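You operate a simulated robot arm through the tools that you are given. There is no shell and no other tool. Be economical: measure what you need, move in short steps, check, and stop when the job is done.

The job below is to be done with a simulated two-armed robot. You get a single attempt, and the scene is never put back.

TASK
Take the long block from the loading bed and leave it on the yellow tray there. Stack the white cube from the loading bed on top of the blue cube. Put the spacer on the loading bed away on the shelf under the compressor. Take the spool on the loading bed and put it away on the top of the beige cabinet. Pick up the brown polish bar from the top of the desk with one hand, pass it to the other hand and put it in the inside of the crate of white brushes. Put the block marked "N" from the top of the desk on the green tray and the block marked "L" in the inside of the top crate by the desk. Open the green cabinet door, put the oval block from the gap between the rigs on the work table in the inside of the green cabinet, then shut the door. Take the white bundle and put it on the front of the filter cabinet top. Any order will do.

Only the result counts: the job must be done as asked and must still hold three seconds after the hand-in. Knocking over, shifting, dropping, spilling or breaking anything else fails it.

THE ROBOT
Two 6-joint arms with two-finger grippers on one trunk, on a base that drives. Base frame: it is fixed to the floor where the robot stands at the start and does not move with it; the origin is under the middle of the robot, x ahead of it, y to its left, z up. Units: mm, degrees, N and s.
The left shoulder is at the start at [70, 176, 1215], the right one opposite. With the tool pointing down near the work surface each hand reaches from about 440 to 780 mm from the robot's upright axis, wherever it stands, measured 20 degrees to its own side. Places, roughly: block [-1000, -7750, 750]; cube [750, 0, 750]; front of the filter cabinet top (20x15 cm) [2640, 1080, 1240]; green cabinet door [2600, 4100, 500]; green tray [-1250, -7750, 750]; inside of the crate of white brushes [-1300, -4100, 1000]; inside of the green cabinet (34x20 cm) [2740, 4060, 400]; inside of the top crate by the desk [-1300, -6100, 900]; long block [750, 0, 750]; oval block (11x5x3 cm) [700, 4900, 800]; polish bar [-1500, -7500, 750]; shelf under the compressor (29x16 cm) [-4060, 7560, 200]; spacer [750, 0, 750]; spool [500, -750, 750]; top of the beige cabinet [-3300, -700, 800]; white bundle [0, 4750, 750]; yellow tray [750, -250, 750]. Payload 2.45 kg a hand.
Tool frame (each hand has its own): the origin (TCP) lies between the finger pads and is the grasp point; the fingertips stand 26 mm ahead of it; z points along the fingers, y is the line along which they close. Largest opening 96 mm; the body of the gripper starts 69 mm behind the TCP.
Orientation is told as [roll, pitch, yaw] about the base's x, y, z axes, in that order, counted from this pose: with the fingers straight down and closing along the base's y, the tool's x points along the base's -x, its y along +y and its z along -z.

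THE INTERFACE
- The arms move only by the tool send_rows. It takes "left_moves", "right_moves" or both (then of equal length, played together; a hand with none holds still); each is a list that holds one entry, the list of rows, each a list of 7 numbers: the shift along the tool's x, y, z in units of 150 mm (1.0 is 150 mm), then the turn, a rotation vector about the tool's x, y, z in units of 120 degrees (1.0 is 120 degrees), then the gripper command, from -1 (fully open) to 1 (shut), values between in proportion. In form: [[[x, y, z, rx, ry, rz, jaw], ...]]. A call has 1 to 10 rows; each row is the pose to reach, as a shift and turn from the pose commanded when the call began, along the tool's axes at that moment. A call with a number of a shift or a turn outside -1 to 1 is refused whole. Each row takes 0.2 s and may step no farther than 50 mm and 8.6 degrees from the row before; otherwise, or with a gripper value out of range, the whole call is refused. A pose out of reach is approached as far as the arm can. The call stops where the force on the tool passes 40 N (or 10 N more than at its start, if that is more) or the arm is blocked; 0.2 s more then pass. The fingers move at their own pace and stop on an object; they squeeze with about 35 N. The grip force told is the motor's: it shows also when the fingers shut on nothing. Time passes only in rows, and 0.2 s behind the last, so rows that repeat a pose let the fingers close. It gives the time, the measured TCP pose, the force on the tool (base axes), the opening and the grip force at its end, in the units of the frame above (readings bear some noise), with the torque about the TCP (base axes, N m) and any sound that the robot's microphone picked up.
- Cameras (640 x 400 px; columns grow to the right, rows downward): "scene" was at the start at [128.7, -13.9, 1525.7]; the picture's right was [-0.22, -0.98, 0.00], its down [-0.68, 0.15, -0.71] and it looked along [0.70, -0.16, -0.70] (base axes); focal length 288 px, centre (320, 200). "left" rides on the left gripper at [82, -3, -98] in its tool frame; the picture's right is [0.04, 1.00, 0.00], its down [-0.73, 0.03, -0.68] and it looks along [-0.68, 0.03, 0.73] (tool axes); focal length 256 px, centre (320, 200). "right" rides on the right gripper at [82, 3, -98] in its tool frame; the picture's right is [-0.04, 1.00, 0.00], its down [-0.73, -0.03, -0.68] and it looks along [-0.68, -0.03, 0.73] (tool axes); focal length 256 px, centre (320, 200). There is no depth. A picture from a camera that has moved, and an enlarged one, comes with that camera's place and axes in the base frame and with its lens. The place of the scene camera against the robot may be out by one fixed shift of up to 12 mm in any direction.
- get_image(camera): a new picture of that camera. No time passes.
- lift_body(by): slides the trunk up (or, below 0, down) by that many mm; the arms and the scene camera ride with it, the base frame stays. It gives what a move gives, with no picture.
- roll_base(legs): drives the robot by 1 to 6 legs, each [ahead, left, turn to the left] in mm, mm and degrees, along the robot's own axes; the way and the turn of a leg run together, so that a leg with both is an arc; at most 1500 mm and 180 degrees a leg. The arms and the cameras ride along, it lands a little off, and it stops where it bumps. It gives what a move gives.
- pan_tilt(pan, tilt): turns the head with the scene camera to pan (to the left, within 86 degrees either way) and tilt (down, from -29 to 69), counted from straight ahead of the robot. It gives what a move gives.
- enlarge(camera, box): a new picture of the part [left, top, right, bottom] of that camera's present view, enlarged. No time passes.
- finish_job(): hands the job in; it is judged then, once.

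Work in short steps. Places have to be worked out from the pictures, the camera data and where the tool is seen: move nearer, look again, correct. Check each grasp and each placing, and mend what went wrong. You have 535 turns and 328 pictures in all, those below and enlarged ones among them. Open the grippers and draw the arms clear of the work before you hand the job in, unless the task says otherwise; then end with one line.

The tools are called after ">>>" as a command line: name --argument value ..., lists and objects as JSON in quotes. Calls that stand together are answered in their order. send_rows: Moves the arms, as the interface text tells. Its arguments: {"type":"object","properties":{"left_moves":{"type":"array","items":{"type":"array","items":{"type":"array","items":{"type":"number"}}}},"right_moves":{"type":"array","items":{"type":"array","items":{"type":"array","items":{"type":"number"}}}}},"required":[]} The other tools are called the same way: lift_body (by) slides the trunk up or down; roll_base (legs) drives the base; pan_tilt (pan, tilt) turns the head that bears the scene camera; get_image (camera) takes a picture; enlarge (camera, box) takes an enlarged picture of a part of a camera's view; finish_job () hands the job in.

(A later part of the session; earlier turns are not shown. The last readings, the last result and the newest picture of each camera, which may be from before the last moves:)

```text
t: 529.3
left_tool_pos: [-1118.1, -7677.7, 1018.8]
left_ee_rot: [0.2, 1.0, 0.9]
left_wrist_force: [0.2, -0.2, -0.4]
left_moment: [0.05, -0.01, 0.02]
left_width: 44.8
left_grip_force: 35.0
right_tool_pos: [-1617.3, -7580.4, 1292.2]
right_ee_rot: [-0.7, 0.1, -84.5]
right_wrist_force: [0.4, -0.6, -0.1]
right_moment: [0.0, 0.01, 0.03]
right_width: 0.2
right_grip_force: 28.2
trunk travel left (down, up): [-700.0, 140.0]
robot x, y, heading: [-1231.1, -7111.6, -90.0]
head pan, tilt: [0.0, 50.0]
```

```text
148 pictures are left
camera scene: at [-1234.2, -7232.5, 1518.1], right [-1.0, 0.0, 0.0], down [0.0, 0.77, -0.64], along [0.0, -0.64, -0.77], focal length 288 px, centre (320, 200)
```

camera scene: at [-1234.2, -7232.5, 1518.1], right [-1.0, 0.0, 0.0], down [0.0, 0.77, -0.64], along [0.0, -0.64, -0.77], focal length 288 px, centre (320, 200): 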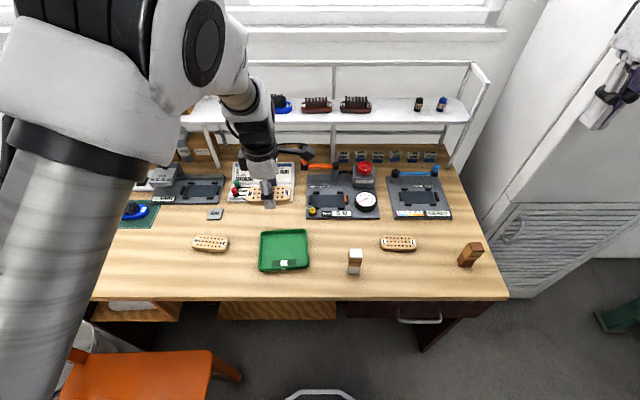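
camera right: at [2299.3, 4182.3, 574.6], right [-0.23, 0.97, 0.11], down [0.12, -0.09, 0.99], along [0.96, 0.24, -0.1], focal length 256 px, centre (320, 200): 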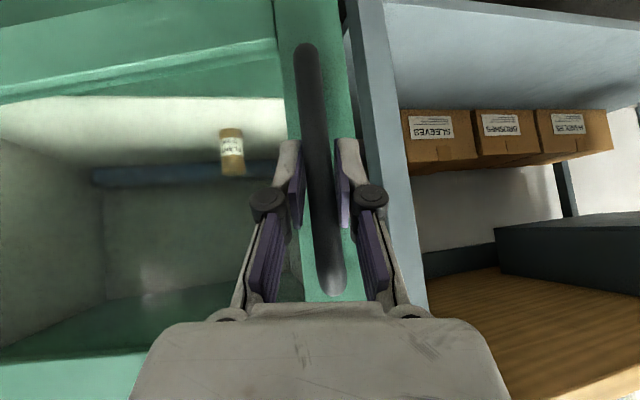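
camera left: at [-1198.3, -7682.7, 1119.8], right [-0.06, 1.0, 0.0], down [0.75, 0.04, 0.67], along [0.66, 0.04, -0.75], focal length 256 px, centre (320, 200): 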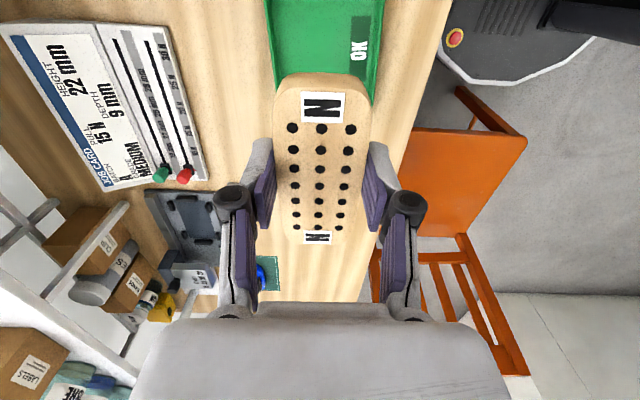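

Shift 20 mm toward −x and descend to ~880, then check.

>>> send_rows --left_moves '[[[0.07, 0.02, 0.2, 0, -0.005, 0, 1], [0.13, 0.035, 0.4, 0, -0.008, 0, 1], [0.13, 0.035, 0.65, 0, -0.008, 0, 1], [0.13, 0.035, 0.9, 0, -0.008, 0, 1]]]'

>>> get_image --camera "left"

>>> enlarge --camera "scene" --box '[220, 180, 360, 290]'

```text
t: 530.3
left_tool_pos: [-1144.4, -7672.0, 883.3]
left_ee_rot: [0.2, -0.9, -0.1]
left_wrist_force: [0.1, 0.3, -0.2]
left_moment: [0.0, -0.01, -0.03]
left_width: 44.7
left_grip_force: 35.4
left hand out of reach, approached as far as the arm can: row 2
right_tool_pos: [-1616.3, -7581.7, 1291.3]
right_ee_rot: [-0.7, 0.0, -84.6]
right_wrist_force: [-0.3, 0.1, 0.5]
right_moment: [0.04, -0.02, 0.02]
right_width: 0.0
right_grip_force: 28.4
trunk travel left (down, up): [-700.0, 140.0]
robot x, y, heading: [-1229.1, -7106.8, -90.1]
head pan, tilt: [0.0, 50.0]
```

```text
147 pictures are left
camera left: at [-1227.0, -7674.5, 980.8], right [-0.04, 1.0, 0.0], down [0.72, 0.03, 0.69], along [0.69, 0.03, -0.72], focal length 256 px, centre (320, 200)
```

left: 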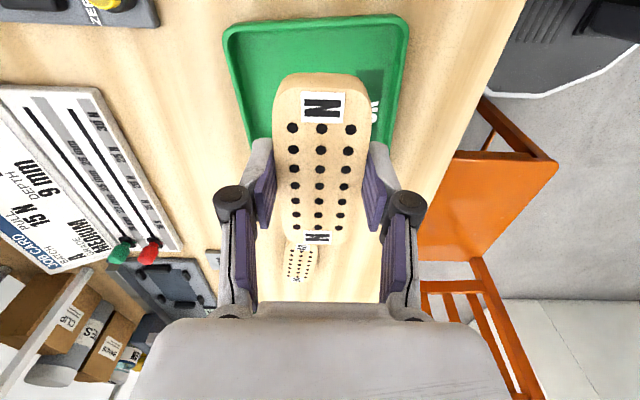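

```text
3.64 times, centred on (290, 235) of scene
camera zoom: at [-1233.5, -7234.1, 1518.1], right [-1.0, 0.0, 0.0], down [0.0, 0.77, -0.64], along [0.0, -0.64, -0.77], focal length 1048 px, centre (429, 73)
```

zoom: 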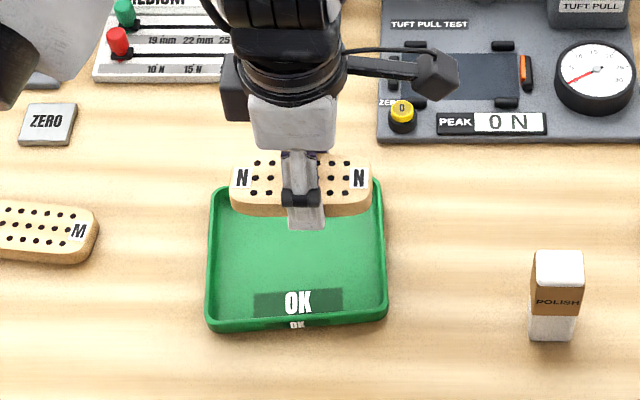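

Tray spans x −1194…−1056; recentre to x≈−1125 and lower to TCP≈805.

>>> send_rows --left_moves '[[[-0.06, 0, 0, 0, 0.004, 0, 1], [-0.125, 0, 0.1, 0, 0.0075, 0, 1], [-0.125, 0, 0.3, 0, 0.0075, 0, 1], [-0.125, 0, 0.5, 0, 0.0075, 0, 1]]]'

>>> get_image --camera "left"

>>> enlarge --camera "scene" --box '[220, 180, 360, 290]'

```text
t: 531.3
left_tool_pos: [-1123.0, -7671.7, 808.8]
left_ee_rot: [0.0, 0.2, 0.0]
left_wrist_force: [0.4, -0.3, -0.1]
left_moment: [-0.03, 0.01, -0.01]
left_width: 45.0
left_grip_force: 35.0
right_tool_pos: [-1614.5, -7582.4, 1292.9]
right_ee_rot: [-0.7, 0.0, -84.6]
right_wrist_force: [-0.5, 0.7, 0.1]
right_moment: [-0.01, 0.0, 0.01]
right_width: 0.1
right_grip_force: 29.1
trunk travel left (down, up): [-700.0, 140.0]
robot x, y, heading: [-1229.3, -7108.8, -89.9]
head pan, tilt: [0.0, 50.0]
```

```text
145 pictures are left
camera left: at [-1203.7, -7675.6, 907.8], right [-0.04, 1.0, 0.0], down [0.74, 0.03, 0.68], along [0.67, 0.03, -0.74], focal length 256 px, centre (320, 200)
```

left: 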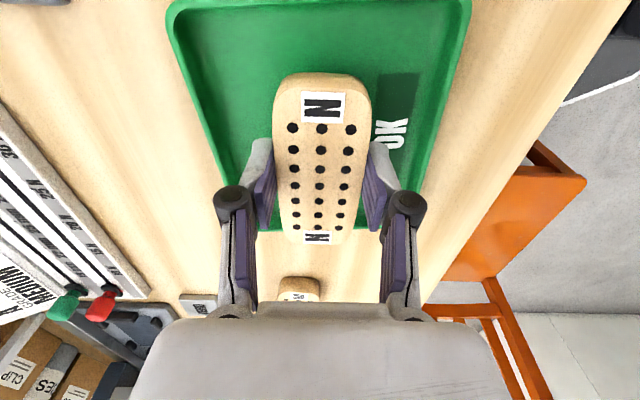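

```text
3.64 times, centred on (290, 235) of scene
camera zoom: at [-1232.3, -7233.9, 1518.1], right [-1.0, 0.0, 0.0], down [0.0, 0.77, -0.64], along [0.0, -0.64, -0.77], focal length 1048 px, centre (429, 73)
```

zoom: 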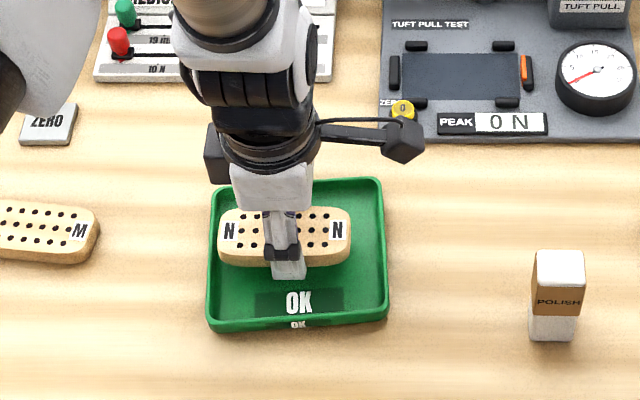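

Good fit in both views. Lower to contact.

>>> send_rows --left_moves '[[[0, 0, 0.04, 0, 0, 0, 1], [0, 0, 0.07, 0, 0, 0, 1], [0, 0, 0.09, 0, 0, 0, 1], [0, 0, 0.11, 0, 0, 0, 1], [0, 0, 0.125, 0, 0, 0, 1], [0, 0, 0.14, 0, 0, 0, 1]]]'

```text
t: 532.7
left_tool_pos: [-1122.3, -7672.6, 787.8]
left_ee_rot: [-0.2, 0.3, 0.1]
left_wrist_force: [1.0, -1.2, 8.2]
left_moment: [0.19, -0.06, -0.06]
left_width: 45.0
left_grip_force: 34.9
right_tool_pos: [-1616.5, -7580.1, 1294.1]
right_ee_rot: [-0.8, 0.0, -84.7]
right_wrist_force: [-0.7, 0.0, -0.3]
right_moment: [0.01, -0.01, -0.02]
right_width: 0.1
right_grip_force: 28.3
trunk travel left (down, up): [-700.0, 140.0]
robot x, y, heading: [-1226.8, -7108.0, -90.2]
head pan, tilt: [0.0, 50.0]
```

Contact. Open to ~62 mm and lift.

>>> send_rows --left_moves '[[[0, 0, 0, 0, 0, 0, 0], [0, 0, 0, 0, 0, 0, -0.25], [0, 0, -0.05, 0, 0, 0, -0.25], [0, 0, -0.2, 0, 0, 0, -0.25], [0, 0, -0.5, 0, 0, 0, -0.25], [0, 0, -0.8, 0, 0, 0, -0.25], [0.1, 0.1, -1.0, 0, 0, 0, 0.5]]]'

>>> enlarge --camera "scene" --box '[220, 180, 480, 290]'

```text
t: 534.3
left_tool_pos: [-1129.4, -7656.9, 930.4]
left_ee_rot: [1.0, 1.1, 1.2]
left_wrist_force: [-0.9, -0.4, 0.0]
left_moment: [-0.03, 0.0, 0.01]
left_width: 23.9
left_grip_force: 0.1
left hand out of reach, approached as far as the arm can: row 7
right_tool_pos: [-1616.3, -7580.5, 1292.0]
right_ee_rot: [-0.9, 0.1, -84.6]
right_wrist_force: [-0.7, 0.8, 0.7]
right_moment: [0.0, 0.0, 0.01]
right_width: 0.0
right_grip_force: 27.9
trunk travel left (down, up): [-700.0, 140.0]
robot x, y, heading: [-1231.9, -7114.9, -90.4]
head pan, tilt: [0.0, 50.0]
```

```text
2.46 times, centred on (350, 235) of scene
camera zoom: at [-1233.3, -7231.8, 1518.1], right [-1.0, 0.0, 0.0], down [0.0, 0.77, -0.64], along [0.0, -0.64, -0.77], focal length 709 px, centre (246, 114)
```

zoom: 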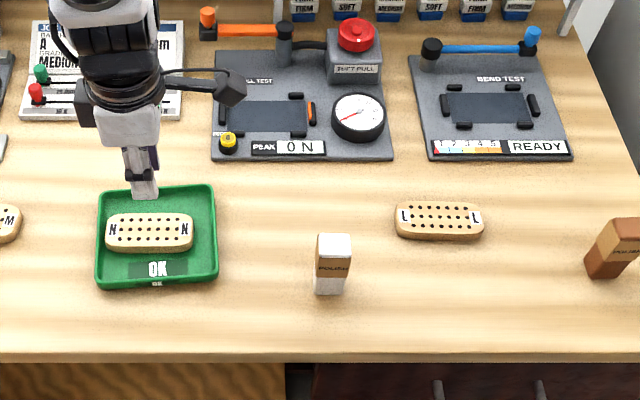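

N lies on the green tray. Next the brown bar at (−1650,−7628): roll right 70 and bring the right hand over it with yaw −180 (rel −90).

>>> roll_base --legs '[[0, -80, 0]]'

>>> send_rows --right_moves '[[[0, 0, 0.2, 0.006, 0, 0.065, 0], [0, 0, 0.4, 0.006, 0, 0.13, -1], [0, 0, 0.6, 0.006, 0, 0.195, -1], [0, 0, 0.8, 0.006, 0, 0.26, -1], [0, 0, 1.0, 0.006, 0, 0.325, -1], [0, 0, 1.0, 0.006, 0, 0.39, -1], [0, 0, 1.0, 0.006, 0, 0.455, -1], [0, 0, 1.0, 0.006, 0, 0.52, -1]]]'

>>> get_image --camera "right"

```text
t: 535.3
left_tool_pos: [-1205.5, -7659.8, 935.0]
left_ee_rot: [0.5, 1.3, 1.3]
left_wrist_force: [-0.2, 0.4, 0.5]
left_moment: [0.01, -0.01, -0.04]
left_width: 24.2
left_grip_force: 0.1
right_tool_pos: [-1693.3, -7579.5, 1293.4]
right_ee_rot: [-1.0, 0.0, -84.6]
right_wrist_force: [0.7, 0.1, -0.1]
right_moment: [0.0, -0.04, 0.03]
right_width: 0.0
right_grip_force: 28.2
trunk travel left (down, up): [-700.0, 140.0]
robot x, y, heading: [-1308.7, -7111.0, -90.1]
head pan, tilt: [0.0, 50.0]
```

```text
t: 537.1
left_tool_pos: [-1206.7, -7661.6, 934.4]
left_ee_rot: [0.6, 1.3, 1.4]
left_wrist_force: [0.6, -0.4, 0.6]
left_moment: [0.0, 0.0, 0.0]
left_width: 24.0
left_grip_force: 0.0
right_tool_pos: [-1696.3, -7581.8, 1142.8]
right_ee_rot: [-1.0, -0.9, -147.0]
right_wrist_force: [-0.2, 0.6, -0.9]
right_moment: [-0.02, -0.02, -0.01]
right_width: 96.0
right_grip_force: 0.0
trunk travel left (down, up): [-700.0, 140.0]
robot x, y, heading: [-1312.0, -7106.7, -90.0]
head pan, tilt: [0.0, 50.0]
```

```text
142 pictures are left
camera right: at [-1625.1, -7540.5, 1239.6], right [0.51, -0.86, -0.02], down [-0.62, -0.38, 0.69], along [-0.6, -0.34, -0.72], focal length 256 px, centre (320, 200)
```

right: 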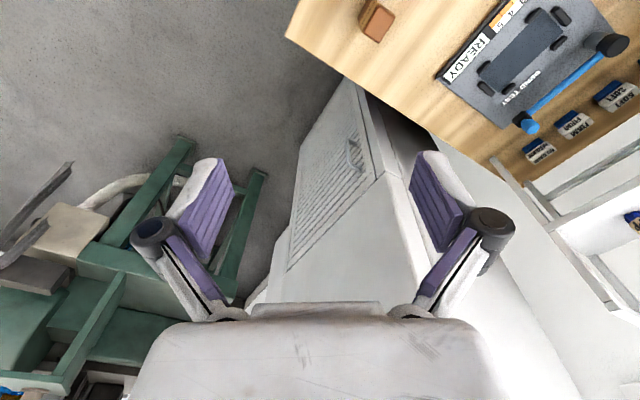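

Bar top at about (−1643,−7629). Move above and look.

>>> send_rows --right_moves '[[[0.04, 0.15, 0.1, 0, 0, 0, -1], [0.08, 0.3, 0.25, 0, 0, 0, -1], [0.127, 0.455, 0.45, 0, 0, 0, -1], [0.127, 0.455, 0.7, 0, 0, 0, -1]]]'

>>> get_image --camera "right"

```text
t: 538.1
left_tool_pos: [-1207.4, -7660.7, 934.4]
left_ee_rot: [0.6, 1.3, 1.4]
left_wrist_force: [0.0, 0.7, -0.1]
left_moment: [-0.02, -0.01, -0.02]
left_width: 24.0
left_grip_force: 0.1
right_tool_pos: [-1648.2, -7627.3, 1034.5]
right_ee_rot: [-1.0, -0.9, -147.0]
right_wrist_force: [0.0, -0.5, -0.1]
right_moment: [0.0, -0.02, -0.04]
right_width: 96.0
right_grip_force: 0.0
trunk travel left (down, up): [-700.0, 140.0]
robot x, y, heading: [-1313.8, -7105.7, -90.0]
head pan, tilt: [0.0, 50.0]
```

```text
141 pictures are left
camera right: at [-1575.3, -7587.6, 1132.5], right [0.51, -0.86, -0.02], down [-0.62, -0.38, 0.69], along [-0.6, -0.34, -0.72], focal length 256 px, centre (320, 200)
```

right: 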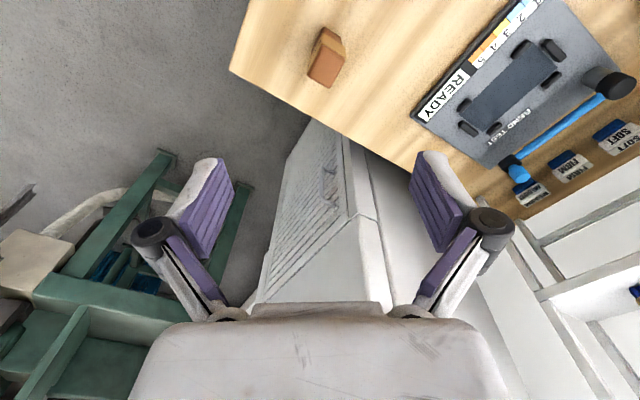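

>>> enlarge --camera "right" --box '[280, 10, 380, 110]'

```text
4.00 times, centred on (330, 60) of right
camera zoom: at [-1575.3, -7587.6, 1132.5], right [0.51, -0.86, -0.02], down [-0.62, -0.38, 0.69], along [-0.6, -0.34, -0.72], focal length 1024 px, centre (280, 760)
```

zoom: 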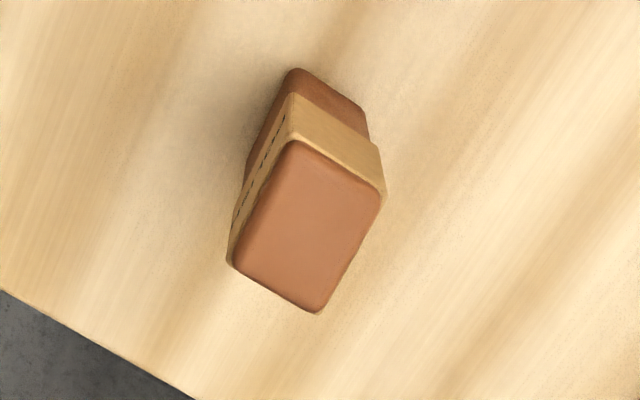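

Section ~33×28 mm. Rotate 25° to grip the short side and descend to ~895.

>>> send_rows --right_moves '[[[-0.005, 0.02, 0.2, 0.008, 0, 0.065, -1], [-0.009, 0.035, 0.4, 0.008, 0, 0.13, -1], [-0.009, 0.035, 0.6, 0.008, 0, 0.19, -0.6], [-0.009, 0.035, 0.8, 0.008, 0, 0.212, -0.4], [-0.009, 0.035, 0.93, 0.008, 0, 0.212, -0.4]]]'

>>> get_image --camera "right"

```text
t: 539.3
left_tool_pos: [-1206.6, -7660.0, 935.1]
left_ee_rot: [0.6, 1.3, 1.3]
left_wrist_force: [-0.9, 0.0, 0.1]
left_moment: [0.01, 0.0, 0.01]
left_width: 24.2
left_grip_force: 0.0
right_tool_pos: [-1648.1, -7631.5, 895.9]
right_ee_rot: [-1.4, -1.5, -172.5]
right_wrist_force: [0.1, 0.6, -0.3]
right_moment: [0.04, -0.01, 0.0]
right_width: 67.3
right_grip_force: 0.1
trunk travel left (down, up): [-700.0, 140.0]
robot x, y, heading: [-1306.8, -7109.6, -90.0]
head pan, tilt: [0.0, 50.0]
```

```text
139 pictures are left
camera right: at [-1564.4, -7626.6, 992.4], right [0.09, -1.0, -0.02], down [-0.71, -0.08, 0.7], along [-0.7, -0.05, -0.71], focal length 256 px, centre (320, 200)
```

right: 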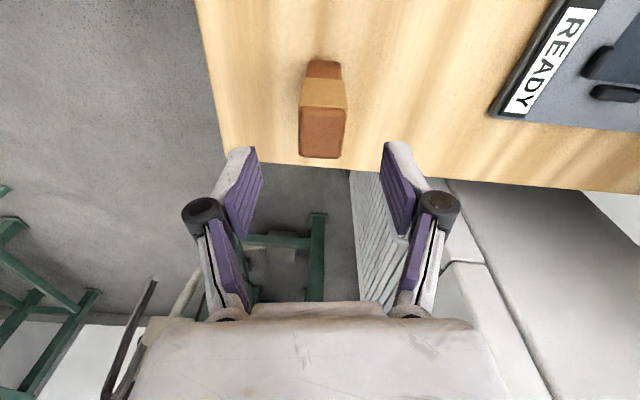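

Aligned. Descend to TCP≈846 and close.

>>> send_rows --right_moves '[[[-0.02, 0.005, 0.12, 0, 0, 0, -0.4], [-0.025, 0.005, 0.24, 0, 0, 0, -0.4], [-0.025, 0.005, 0.325, 0, 0, 0, -0.4], [-0.025, 0.005, 0.325, 0, 0, 0, 0], [-0.025, 0.005, 0.325, 0, 0, 0, 0.4], [-0.025, 0.005, 0.325, 0, 0, 0, 1], [-0.025, 0.005, 0.325, 0, 0, 0, 1]]]'

>>> get_image --camera "right"

```text
t: 540.9
left_tool_pos: [-1205.2, -7660.3, 935.4]
left_ee_rot: [0.7, 1.3, 1.4]
left_wrist_force: [0.7, 0.6, -0.6]
left_moment: [-0.01, -0.03, 0.01]
left_width: 24.0
left_grip_force: 0.0
right_tool_pos: [-1652.7, -7632.7, 847.4]
right_ee_rot: [-1.4, -1.5, -172.4]
right_wrist_force: [0.7, -1.0, 1.5]
right_moment: [-0.09, -0.03, 0.0]
right_width: 27.6
right_grip_force: 35.0
trunk travel left (down, up): [-700.0, 140.0]
robot x, y, heading: [-1311.0, -7105.5, -90.2]
head pan, tilt: [0.0, 50.0]
```

```text
138 pictures are left
camera right: at [-1569.0, -7626.7, 944.3], right [0.09, -1.0, -0.02], down [-0.71, -0.08, 0.7], along [-0.7, -0.05, -0.71], focal length 256 px, centre (320, 200)
```

right: 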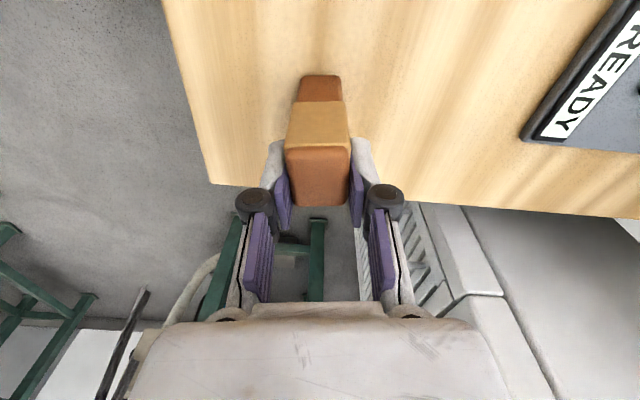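

Gripped (27.6 mm). Lift slowly.

>>> send_rows --right_moves '[[[0, 0, -0.03, 0, 0, 0, 1], [0, 0, -0.08, 0, 0, 0, 1], [0, 0, -0.15, 0, 0, 0, 1], [0, 0, -0.3, 0, 0, 0, 1], [0, 0, -0.5, 0, 0, 0, 1], [0, 0, -0.75, 0, 0, 0, 1], [0, 0, -1.0, 0, 0, 0, 1]]]'

>>> get_image --camera "right"

```text
t: 542.5
left_tool_pos: [-1205.1, -7661.3, 936.1]
left_ee_rot: [0.5, 1.4, 1.6]
left_wrist_force: [-0.1, 0.7, -0.3]
left_moment: [0.02, 0.0, 0.02]
left_width: 24.1
left_grip_force: 0.0
right_tool_pos: [-1649.0, -7633.9, 999.2]
right_ee_rot: [-1.5, -1.6, -172.3]
right_wrist_force: [0.4, -0.8, -0.1]
right_moment: [-0.02, 0.02, -0.01]
right_width: 27.5
right_grip_force: 35.1
trunk travel left (down, up): [-700.0, 140.0]
robot x, y, heading: [-1310.8, -7106.8, -90.3]
head pan, tilt: [0.0, 50.0]
```

```text
137 pictures are left
camera right: at [-1564.6, -7628.8, 1095.2], right [0.09, -1.0, -0.02], down [-0.71, -0.08, 0.7], along [-0.7, -0.05, -0.71], focal length 256 px, centre (320, 200)
```

right: 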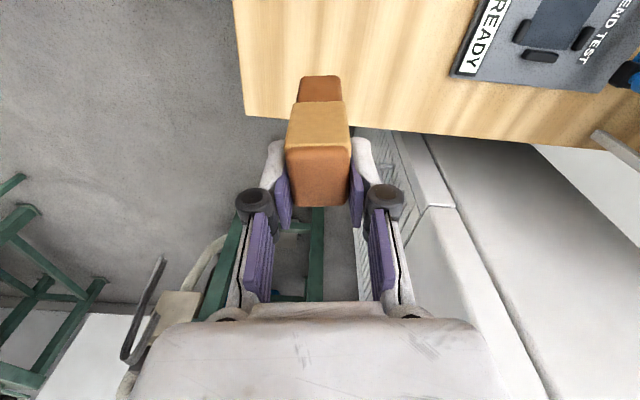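

Bar held. Back away 300 mm from the desk into free space, then arrange the handover: left hand aside first.

>>> roll_base --legs '[[-330, 0, 0]]'

>>> send_rows --left_moves '[[[-0.2, 0, -0.1, 0, 0, 0, -0.5], [-0.4, 0, -0.2, 0, 0, 0, -1], [-0.6, 0, -0.35, 0, 0, 0, -1], [-0.8, 0, -0.5, 0, 0, 0, -1], [-0.95, 0, -0.7, 0, 0, 0, -1]]]' --right_moves '[[[0.05, 0, -0.05, 0, 0.065, 0, 1], [0.1, 0, -0.1, 0, 0.13, 0, 1], [0.15, 0, -0.15, 0, 0.195, 0, 1], [0.2, 0, -0.2, 0, 0.26, 0, 1], [0.25, 0, -0.25, 0, 0.325, 0, 1]]]'

```text
t: 544.7
left_tool_pos: [-1206.7, -7329.8, 934.4]
left_ee_rot: [0.6, 1.4, 1.3]
left_wrist_force: [0.4, -0.3, 0.0]
left_moment: [0.01, 0.0, 0.02]
left_width: 24.0
left_grip_force: 0.2
right_tool_pos: [-1649.2, -7303.0, 996.8]
right_ee_rot: [-1.5, -1.5, -172.5]
right_wrist_force: [-0.1, 0.4, -1.9]
right_moment: [0.01, -0.03, 0.0]
right_width: 27.5
right_grip_force: 35.1
trunk travel left (down, up): [-700.0, 140.0]
robot x, y, heading: [-1310.4, -6778.4, -90.1]
head pan, tilt: [0.0, 50.0]
```

```text
t: 545.9
left_tool_pos: [-1059.7, -7326.2, 1038.7]
left_ee_rot: [0.5, 1.3, 1.3]
left_wrist_force: [-0.1, -0.4, -0.3]
left_moment: [-0.02, -0.01, -0.02]
left_width: 96.1
left_grip_force: 0.1
right_tool_pos: [-1610.3, -7298.4, 1035.8]
right_ee_rot: [-1.7, 37.5, -173.5]
right_wrist_force: [-0.4, 0.0, -2.0]
right_moment: [-0.03, 0.06, -0.01]
right_width: 27.0
right_grip_force: 35.1
trunk travel left (down, up): [-700.0, 140.0]
robot x, y, heading: [-1307.9, -6779.5, -90.1]
head pan, tilt: [0.0, 50.0]
```

Right tilts fine so far (39°). Continue to ~77°.

>>> send_rows --right_moves '[[[0, 0, 0, 0, 0.065, 0, 1], [0, 0, 0, 0, 0.13, 0, 1], [0, 0, 0, 0, 0.195, 0, 1], [0, 0, 0, 0, 0.26, 0, 1], [0, 0, 0, 0, 0.32, 0, 1]]]'

>>> get_image --camera "scene"

```text
t: 547.1
left_tool_pos: [-1061.5, -7327.6, 1037.4]
left_ee_rot: [0.6, 1.3, 1.3]
left_wrist_force: [0.5, -0.5, -0.3]
left_moment: [0.02, -0.02, 0.01]
left_width: 96.1
left_grip_force: 0.1
right_tool_pos: [-1610.7, -7300.1, 1034.0]
right_ee_rot: [-5.8, 75.8, -178.2]
right_wrist_force: [0.7, -0.4, -1.0]
right_moment: [-0.02, 0.06, -0.01]
right_width: 27.1
right_grip_force: 35.2
trunk travel left (down, up): [-700.0, 140.0]
robot x, y, heading: [-1310.6, -6779.0, -90.2]
head pan, tilt: [0.0, 50.0]
```

```text
136 pictures are left
camera scene: at [-1312.1, -6902.7, 1518.1], right [-1.0, 0.0, 0.0], down [0.0, 0.77, -0.64], along [0.0, -0.64, -0.77], focal length 288 px, centre (320, 200)
```

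scene: 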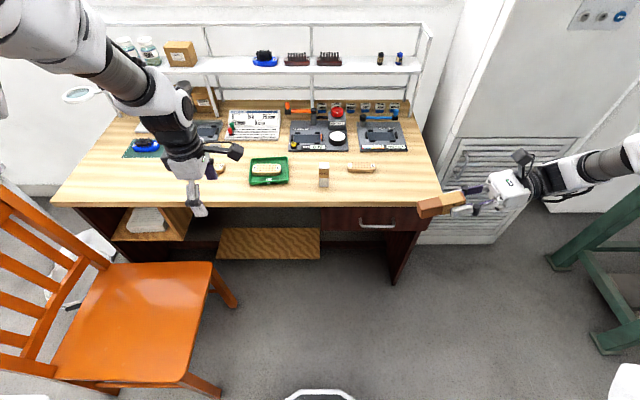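

The bar points horizontally toward the left hand. Move the right hand toward the middle (240 mm in two calls).

>>> send_rows --right_moves '[[[0.05, 0.026, 0.2, 0, 0, 0, 1], [0.1, 0.052, 0.4, 0, 0, 0, 1], [0.15, 0.078, 0.6, 0, 0, 0, 1], [0.196, 0.103, 0.77, 0, 0, 0, 1]]]'

>>> send_rows --right_moves '[[[0.05, 0.026, 0.2, 0, 0, 0, 1], [0.1, 0.052, 0.4, 0, 0, 0, 1], [0.15, 0.078, 0.6, 0, 0, 0, 1], [0.196, 0.103, 0.77, 0, 0, 0, 1]]]'

>>> get_image --camera "scene"

```text
t: 548.1
left_tool_pos: [-1059.0, -7328.1, 1038.0]
left_ee_rot: [0.5, 1.4, 1.3]
left_wrist_force: [0.1, -0.6, -0.4]
left_moment: [0.03, -0.01, 0.04]
left_width: 95.7
left_grip_force: 0.1
right_tool_pos: [-1489.5, -7300.1, 1033.8]
right_ee_rot: [-6.1, 75.8, -178.4]
right_wrist_force: [0.5, 0.5, -0.8]
right_moment: [0.03, 0.07, 0.04]
right_width: 27.4
right_grip_force: 34.4
trunk travel left (down, up): [-700.0, 140.0]
robot x, y, heading: [-1314.3, -6775.0, -90.3]
head pan, tilt: [0.0, 50.0]
```

```text
t: 549.1
left_tool_pos: [-1059.5, -7327.4, 1036.2]
left_ee_rot: [0.6, 1.4, 1.3]
left_wrist_force: [-0.5, 0.3, 0.6]
left_moment: [-0.01, 0.01, 0.0]
left_width: 96.0
left_grip_force: 0.1
right_tool_pos: [-1368.2, -7298.6, 1034.4]
right_ee_rot: [-5.9, 75.7, -178.4]
right_wrist_force: [0.8, 0.4, -1.3]
right_moment: [-0.01, 0.1, -0.02]
right_width: 27.4
right_grip_force: 35.1
trunk travel left (down, up): [-700.0, 140.0]
robot x, y, heading: [-1309.8, -6778.2, -90.1]
head pan, tilt: [0.0, 50.0]
```

```text
135 pictures are left
camera scene: at [-1309.2, -6902.1, 1518.1], right [-1.0, 0.0, 0.0], down [0.0, 0.77, -0.64], along [0.0, -0.64, -0.77], focal length 288 px, centre (320, 200)
```

scene: 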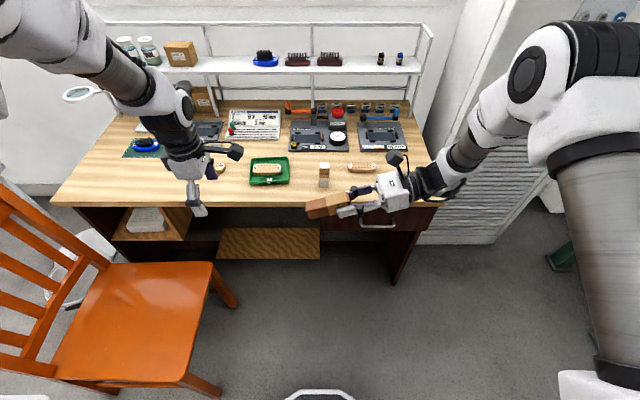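

Bar well presented. Nudge the right hand 50 mm further left, and raise/bring the left hand above the protruding end.

>>> send_rows --left_moves '[[[0.1, 0, -0.25, 0, 0, -0.015, -1], [0.3, 0.05, -0.5, 0, 0, -0.03, -1], [0.5, 0.1, -0.7, 0, 0, -0.045, -1], [0.7, 0.15, -0.78, 0, 0, -0.05, -1], [0.85, 0.2, -0.78, 0, 0, -0.05, -1]]]' --right_moves '[[[0.02, 0.01, 0.08, 0, 0, 0, 1], [0.04, 0.02, 0.16, 0, 0, 0, 1], [0.06, 0.03, 0.24, 0, 0, 0, 1], [0.08, 0.04, 0.32, 0, 0, 0, 1], [0.08, 0.04, 0.32, 0, 0, 0, 1]]]'

>>> get_image --camera "left"

```text
t: 550.3
left_tool_pos: [-1186.5, -7300.9, 1158.4]
left_ee_rot: [0.9, 1.7, 7.5]
left_wrist_force: [-0.2, 0.1, -0.2]
left_moment: [0.0, -0.03, 0.0]
left_width: 96.1
left_grip_force: 0.1
right_tool_pos: [-1323.3, -7299.1, 1035.3]
right_ee_rot: [-5.9, 75.8, -178.2]
right_wrist_force: [-1.0, -0.2, -1.8]
right_moment: [0.01, 0.07, 0.05]
right_width: 27.1
right_grip_force: 35.1
trunk travel left (down, up): [-700.0, 140.0]
robot x, y, heading: [-1306.8, -6778.8, -90.4]
head pan, tilt: [0.0, 50.0]
```

```text
134 pictures are left
camera left: at [-1264.2, -7316.4, 1258.8], right [-0.17, 0.98, 0.02], down [0.74, 0.12, 0.66], along [0.65, 0.13, -0.75], focal length 256 px, centre (320, 200)
```

left: 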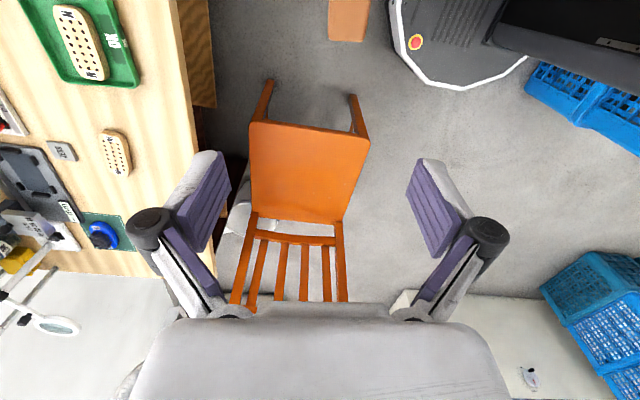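

Bar end projection matches. Move over it and descend halfway.

>>> send_rows --left_moves '[[[0.12, 0.05, 0, 0, 0, 0, -1], [0.25, 0.1, 0, 0, 0, 0, -1], [0.352, 0.133, 0.05, 0, 0, 0, -1], [0.352, 0.133, 0.3, 0, 0, 0, -1], [0.352, 0.133, 0.55, 0, 0, 0, -1]]]'

>>> get_image --camera "left"

>>> enlarge --camera "scene" --box '[220, 110, 420, 260]'

```text
t: 551.5
left_tool_pos: [-1192.8, -7320.5, 1097.1]
left_ee_rot: [0.6, 5.7, 10.2]
left_wrist_force: [-0.1, -0.6, 0.2]
left_moment: [0.02, 0.0, -0.01]
left_width: 96.0
left_grip_force: 0.1
left hand out of reach, approached as far as the arm can: row 2, 3, 4, 5
right_tool_pos: [-1321.2, -7300.4, 1031.1]
right_ee_rot: [-6.3, 75.7, -178.7]
right_wrist_force: [1.3, 0.0, -1.8]
right_moment: [0.02, 0.04, 0.01]
right_width: 27.1
right_grip_force: 35.6
trunk travel left (down, up): [-700.0, 140.0]
robot x, y, heading: [-1309.3, -6781.2, -89.9]
head pan, tilt: [0.0, 50.0]
```

```text
133 pictures are left
camera left: at [-1262.2, -7337.1, 1202.9], right [-0.21, 0.98, 0.01], down [0.78, 0.16, 0.6], along [0.59, 0.14, -0.8], focal length 256 px, centre (320, 200)
```

left: 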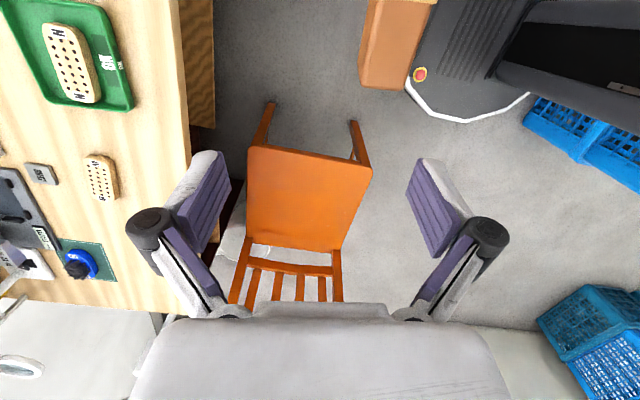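

```text
2.67 times, centred on (320, 185) of scene
camera zoom: at [-1310.7, -6904.1, 1517.9], right [-1.0, 0.0, 0.0], down [0.0, 0.77, -0.64], along [0.0, -0.64, -0.77], focal length 768 px, centre (320, 240)
```

zoom: 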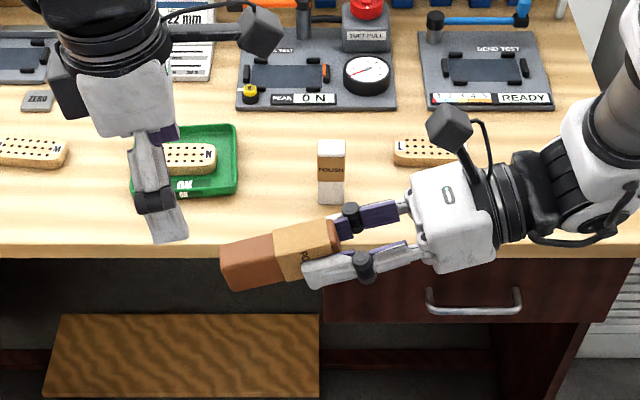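

Left cannot reach inward that high. Lower the right hand with the bar ~150 mm and slightly further left.

>>> send_rows --right_moves '[[[-0.18, 0.01, 0.087, 0, 0, 0, 1], [-0.36, 0.02, 0.174, 0, 0, 0, 1], [-0.55, 0.03, 0.26, 0, 0, 0, 1], [-0.74, 0.04, 0.35, 0, 0, 0, 1], [-0.92, 0.05, 0.436, 0, 0, 0, 1]]]'

```text
t: 552.7
left_tool_pos: [-1192.9, -7316.7, 1091.6]
left_ee_rot: [1.4, 5.6, 10.3]
left_wrist_force: [0.1, -0.2, -1.1]
left_moment: [0.02, 0.0, -0.01]
left_width: 96.1
left_grip_force: 0.0
right_tool_pos: [-1290.8, -7298.5, 883.2]
right_ee_rot: [-5.9, 75.8, -178.2]
right_wrist_force: [-0.1, 0.7, -2.0]
right_moment: [0.01, 0.05, 0.02]
right_width: 27.4
right_grip_force: 35.2
trunk travel left (down, up): [-700.0, 140.0]
robot x, y, heading: [-1313.1, -6777.7, -90.0]
head pan, tilt: [0.0, 50.0]
```

Now bring the left hand down above the bar end, straightened.

>>> send_rows --left_moves '[[[0.01, 0.05, 0.15, 0.004, -0.012, 0.008, -1], [0.02, 0.1, 0.3, 0.008, -0.025, 0.016, -1], [0.03, 0.16, 0.45, 0.012, -0.037, 0.024, -1], [0.03, 0.21, 0.6, 0.012, -0.047, 0.024, -1], [0.03, 0.21, 0.73, 0.012, -0.047, 0.024, -1]]]'

>>> get_image --camera "left"

```text
t: 553.9
left_tool_pos: [-1166.8, -7306.1, 973.1]
left_ee_rot: [-0.4, -2.0, 6.9]
left_wrist_force: [0.5, -0.5, 0.1]
left_moment: [0.01, -0.04, -0.02]
left_width: 95.8
left_grip_force: 0.1
left hand out of reach, approached as far as the arm can: row 1, 2, 3, 4, 5
right_tool_pos: [-1291.0, -7299.2, 883.6]
right_ee_rot: [-6.0, 75.8, -178.4]
right_wrist_force: [0.7, 0.3, -0.9]
right_moment: [0.0, 0.04, 0.02]
right_width: 27.1
right_grip_force: 35.3
trunk travel left (down, up): [-700.0, 140.0]
robot x, y, heading: [-1310.7, -6780.2, -90.2]
head pan, tilt: [0.0, 50.0]
```

```text
131 pictures are left
camera left: at [-1251.7, -7318.3, 1069.8], right [-0.16, 0.99, -0.01], down [0.7, 0.12, 0.7], along [0.7, 0.11, -0.71], focal length 256 px, centre (320, 200)
```

left: 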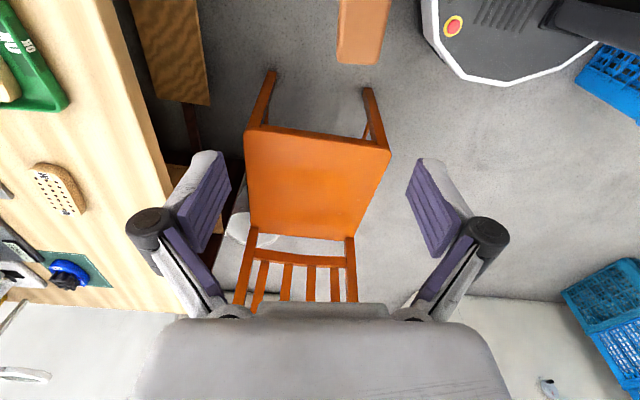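

The left inner limit grows near the body; move the bar 90 mm further forward (toward the desk) with the right hand.

>>> send_rows --right_moves '[[[0, 0.2, 0, 0, 0, 0, 1], [0, 0.4, 0, 0, 0, 0, 1], [0.02, 0.6, 0.03, 0, 0, 0, 1], [0.04, 0.62, 0.1, 0, 0, 0, 1]]]' --left_moves '[[[0.05, -0.15, -0.1, 0.004, 0.016, 0, -1], [0.1, -0.3, -0.1, 0.004, 0.016, 0, -1], [0.15, -0.45, -0.1, 0.004, 0.016, 0, -1], [0.15, -0.48, -0.1, 0.004, 0.016, 0, -1]]]'

```text
t: 554.9
left_tool_pos: [-1194.4, -7372.9, 982.6]
left_ee_rot: [-1.0, -2.5, 4.4]
left_wrist_force: [0.0, -0.1, 0.2]
left_moment: [0.0, -0.02, -0.05]
left_width: 95.9
left_grip_force: 0.1
right_tool_pos: [-1261.9, -7387.9, 884.2]
right_ee_rot: [-5.8, 75.7, -178.2]
right_wrist_force: [0.0, 0.1, -1.4]
right_moment: [-0.01, 0.03, -0.03]
right_width: 27.2
right_grip_force: 35.5
trunk travel left (down, up): [-700.0, 140.0]
robot x, y, heading: [-1307.1, -6776.5, -90.0]
head pan, tilt: [0.0, 50.0]
```

Left is almost above the bar end. Fine-adjust and descend 60 mm, then look.

>>> send_rows --left_moves '[[[-0.03, -0.015, 0.1, 0.004, 0.01, -0.01, -1], [-0.06, -0.03, 0.2, 0.008, 0.02, -0.025, -1], [-0.06, -0.03, 0.4, 0.008, 0.02, -0.025, -1]]]'

>>> get_image --camera "left"

>>> enlarge --camera "scene" --box '[220, 90, 420, 240]'

```text
t: 555.7
left_tool_pos: [-1180.7, -7379.3, 922.0]
left_ee_rot: [-2.1, 0.0, 7.3]
left_wrist_force: [-0.5, -0.4, 0.8]
left_moment: [0.03, -0.03, -0.01]
left_width: 96.0
left_grip_force: 0.0
right_tool_pos: [-1262.1, -7389.3, 883.6]
right_ee_rot: [-6.2, 75.8, -178.6]
right_wrist_force: [0.2, -0.7, -1.1]
right_moment: [0.03, 0.1, 0.04]
right_width: 27.3
right_grip_force: 35.1
trunk travel left (down, up): [-700.0, 140.0]
robot x, y, heading: [-1309.1, -6778.9, -90.4]
head pan, tilt: [0.0, 50.0]
```

```text
130 pictures are left
camera left: at [-1262.3, -7390.4, 1021.0], right [-0.17, 0.99, -0.04], down [0.72, 0.15, 0.68], along [0.67, 0.09, -0.74], focal length 256 px, centre (320, 200)
```

left: 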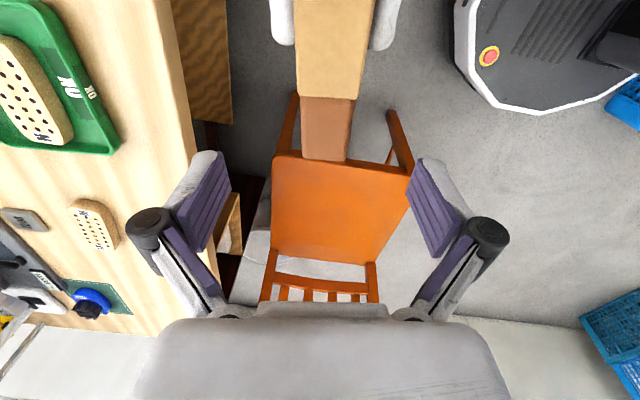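

```text
2.67 times, centred on (320, 165) of scene
camera zoom: at [-1311.6, -6903.6, 1518.0], right [-1.0, 0.0, 0.0], down [0.0, 0.77, -0.64], along [0.0, -0.64, -0.77], focal length 768 px, centre (320, 293)
```

zoom: 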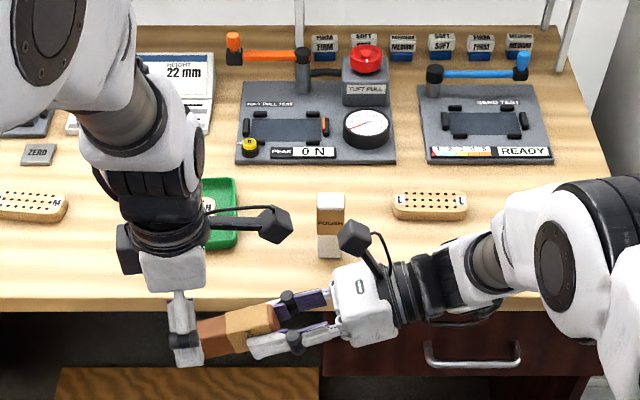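

Beautifully aligned. Shift 8 mm toward the right hand, descend to TCP≈872.

>>> send_rows --left_moves '[[[0.03, 0.015, 0.1, 0.008, 0, 0, -1], [0.05, 0.025, 0.2, 0.016, 0, 0, -0.8], [0.05, 0.025, 0.3, 0.016, 0, 0, -0.6], [0.05, 0.025, 0.335, 0.016, 0, 0, -0.4]]]'

>>> get_image --camera "left"

```text
t: 556.7
left_tool_pos: [-1189.2, -7378.4, 871.8]
left_ee_rot: [-4.1, 0.0, 7.4]
left_wrist_force: [0.0, 0.5, 0.3]
left_moment: [0.02, 0.01, 0.01]
left_width: 67.2
left_grip_force: 0.1
right_tool_pos: [-1263.1, -7388.4, 884.1]
right_ee_rot: [-5.9, 75.8, -178.3]
right_wrist_force: [-0.3, -0.2, -2.1]
right_moment: [0.0, 0.04, -0.01]
right_width: 27.1
right_grip_force: 35.5
trunk travel left (down, up): [-700.0, 140.0]
robot x, y, heading: [-1311.1, -6777.0, -90.1]
head pan, tilt: [0.0, 50.0]
```

```text
128 pictures are left
camera left: at [-1270.1, -7384.9, 971.0], right [-0.17, 0.98, -0.07], down [0.72, 0.17, 0.67], along [0.68, 0.06, -0.73], focal length 256 px, centre (320, 200)
```

left: 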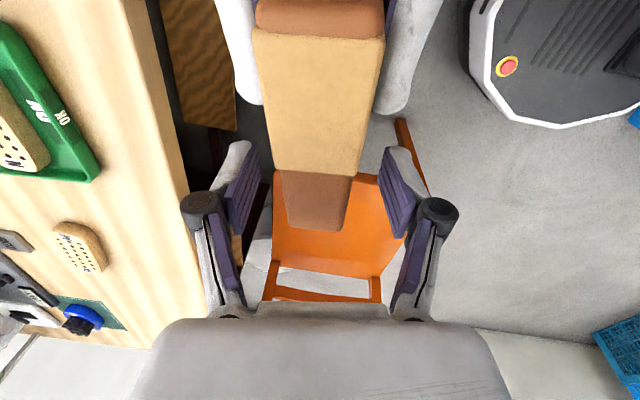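

The bar end is between the left fingers and clear of the right ones. Correct roll and close the left gripper.

>>> send_rows --left_moves '[[[0, 0, 0, -0.017, 0, 0, -0.4], [0, 0, 0, -0.033, 0, 0, -0.2], [0, 0, 0, -0.033, 0, 0, 0.2], [0, 0, 0, -0.033, 0, 0, 0.6], [0, 0, 0, -0.033, 0, 0, 1], [0, 0, 0, -0.033, 0, 0, 1]]]'

>>> get_image --camera "left"

```text
t: 558.1
left_tool_pos: [-1188.8, -7379.7, 872.9]
left_ee_rot: [-0.1, 0.0, 7.3]
left_wrist_force: [3.1, -2.0, 1.6]
left_moment: [0.31, 0.09, 0.04]
left_width: 27.0
left_grip_force: 35.0
right_tool_pos: [-1262.5, -7388.5, 883.7]
right_ee_rot: [-6.0, 75.7, -178.4]
right_wrist_force: [-3.2, 3.1, -3.6]
right_moment: [-0.3, 0.08, 0.17]
right_width: 27.2
right_grip_force: 35.0
trunk travel left (down, up): [-700.0, 140.0]
robot x, y, heading: [-1311.9, -6777.2, -90.3]
head pan, tilt: [0.0, 50.0]
```

```text
127 pictures are left
camera left: at [-1269.1, -7391.5, 971.4], right [-0.17, 0.99, 0.0], down [0.72, 0.12, 0.68], along [0.67, 0.11, -0.73], focal length 256 px, centre (320, 200)
```

left: 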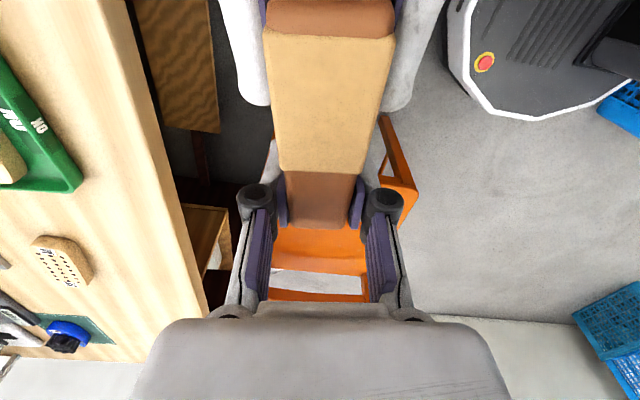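

Both hands hold it at 27 mm. Open the right hand and draw it back along its axis.

>>> send_rows --right_moves '[[[0, 0, 0, 0, 0, 0, 0.2], [0, 0, 0, 0, 0, 0, -0.3], [0, 0, -0.1, 0, 0, 0, -0.5], [0, 0, -0.3, 0, 0, 0, -0.5], [0, 0, -0.55, 0, 0, 0, -0.5], [0, 0, -0.8, 0, 0, 0, -0.5], [0, 0, -1.0, 0, 0, 0, 0]]]'

>>> get_image --camera "scene"

```text
t: 559.7
left_tool_pos: [-1187.8, -7377.7, 872.5]
left_ee_rot: [-0.1, 0.0, 7.4]
left_wrist_force: [-0.8, -0.2, -0.6]
left_moment: [-0.03, -0.05, 0.03]
left_width: 26.5
left_grip_force: 35.2
right_tool_pos: [-1409.4, -7407.8, 921.4]
right_ee_rot: [-6.0, 75.9, -178.3]
right_wrist_force: [-1.0, 1.0, -0.6]
right_moment: [0.01, 0.01, -0.01]
right_width: 48.3
right_grip_force: 0.0
trunk travel left (down, up): [-700.0, 140.0]
robot x, y, heading: [-1308.9, -6779.8, -90.2]
head pan, tilt: [0.0, 50.0]
```

```text
126 pictures are left
camera scene: at [-1312.5, -6902.1, 1518.1], right [-1.0, 0.0, 0.0], down [0.0, 0.77, -0.64], along [0.0, -0.64, -0.77], focal length 288 px, centre (320, 200)
```

scene: 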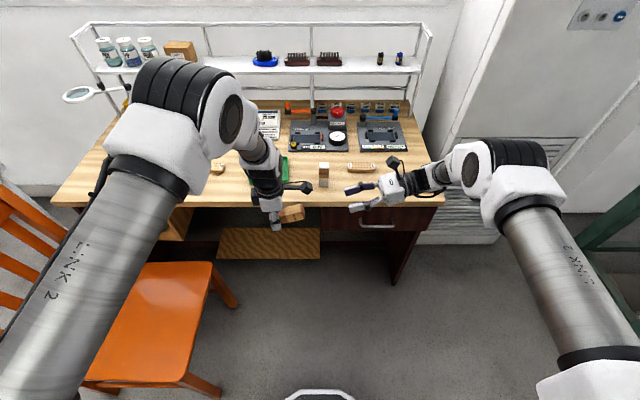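

Handover done. Move the left hand up/out and untilt the right hand.

>>> send_rows --left_moves '[[[-0.05, 0, -0.1, 0, 0, 0, 1], [-0.1, 0, -0.25, 0, 0, 0, 1], [-0.2, 0, -0.4, 0, 0, 0, 1], [-0.3, 0, -0.6, 0, 0, 0, 1], [-0.4, 0, -0.75, 0, 0, 0, 1], [-0.5, 0, -0.9, 0, 0, 0, 1], [-0.5, 0, -0.98, 0, 0, 0, 1], [-0.5, 0, -0.98, 0, 0, 0, 1], [-0.5, 0, -0.98, 0, 0, 0, 1]]]' --right_moves '[[[0.05, 0, -0.1, 0, -0.07, 0, 0], [0.1, 0, -0.2, 0, -0.14, 0, 0], [0.15, 0, -0.3, 0, -0.21, 0, 0], [0.2, 0, -0.4, 0, -0.28, 0, 0], [0.25, 0, -0.5, 0, -0.35, 0, 0], [0.3, 0, -0.6, 0, -0.42, 0, 0], [0.35, 0, -0.7, 0, -0.49, 0, 0], [0.4, 0, -0.8, 0, -0.56, 0, 0], [0.45, 0, -0.9, 0, -0.63, 0, 0]]]'

```text
t: 561.7
left_tool_pos: [-1113.7, -7368.1, 1018.5]
left_ee_rot: [-0.1, 0.1, 7.4]
left_wrist_force: [0.2, 0.7, -1.8]
left_moment: [0.0, -0.05, -0.03]
left_width: 26.6
left_grip_force: 34.3
right_tool_pos: [-1518.9, -7426.7, 1018.7]
right_ee_rot: [-1.4, -0.1, -172.5]
right_wrist_force: [0.8, 0.1, -0.1]
right_moment: [0.0, 0.02, 0.0]
right_width: 48.1
right_grip_force: 0.0
trunk travel left (down, up): [-700.0, 140.0]
robot x, y, heading: [-1309.0, -6778.8, -90.3]
head pan, tilt: [0.0, 50.0]
```

Drive forward 290 again for the "L" plate with the right hand.

>>> roll_base --legs '[[290, 0, 0]]'

>>> get_image --camera "right"

```text
t: 563.7
left_tool_pos: [-1118.5, -7657.8, 1020.4]
left_ee_rot: [-0.1, 0.1, 7.2]
left_wrist_force: [-0.2, 0.2, -1.6]
left_moment: [0.03, -0.04, -0.01]
left_width: 26.5
left_grip_force: 34.7
right_tool_pos: [-1523.3, -7714.6, 1020.0]
right_ee_rot: [-1.4, 0.2, -172.7]
right_wrist_force: [0.9, -0.2, -1.0]
right_moment: [0.03, 0.03, 0.02]
right_width: 48.3
right_grip_force: 0.1
trunk travel left (down, up): [-700.0, 140.0]
robot x, y, heading: [-1311.2, -7070.7, -90.1]
head pan, tilt: [0.0, 50.0]
```

```text
125 pictures are left
camera right: at [-1441.5, -7710.0, 1118.5], right [0.09, -1.0, -0.02], down [-0.73, -0.08, 0.68], along [-0.68, -0.04, -0.74], focal length 256 px, centre (320, 200)
```

right: 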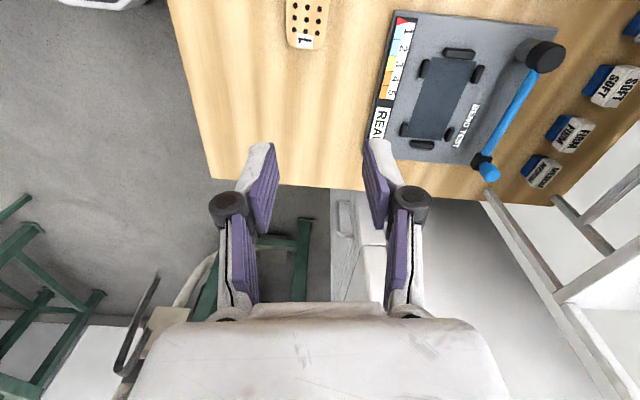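

>>> send_rows --right_moves '[[[0.14, -0.06, 0, 0, 0, 0, -1], [0.28, -0.13, 0, 0, 0, 0, -1], [0.415, -0.195, 0.1, 0, 0, 0, -1], [0.415, -0.195, 0.3, -0.01, 0, 0, -1]]]'

>>> get_image --camera "right"

```text
t: 564.7
left_tool_pos: [-1117.6, -7658.8, 1018.8]
left_ee_rot: [-0.1, 0.0, 7.2]
left_wrist_force: [-0.5, -0.9, -1.2]
left_moment: [0.02, -0.07, 0.02]
left_width: 26.6
left_grip_force: 35.3
right_tool_pos: [-1464.4, -7678.1, 973.1]
right_ee_rot: [-0.3, 0.3, -172.7]
right_wrist_force: [-0.2, 0.3, 0.1]
right_moment: [-0.02, 0.01, -0.02]
right_width: 95.8
right_grip_force: 0.0
trunk travel left (down, up): [-700.0, 140.0]
robot x, y, heading: [-1311.8, -7069.4, -90.6]
head pan, tilt: [0.0, 50.0]
```

```text
124 pictures are left
camera right: at [-1383.5, -7671.1, 1072.5], right [0.09, -1.0, -0.01], down [-0.73, -0.07, 0.68], along [-0.67, -0.06, -0.74], focal length 256 px, centre (320, 200)
```

right: 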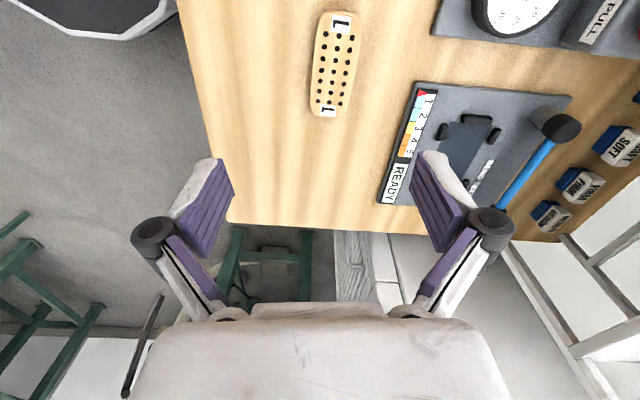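

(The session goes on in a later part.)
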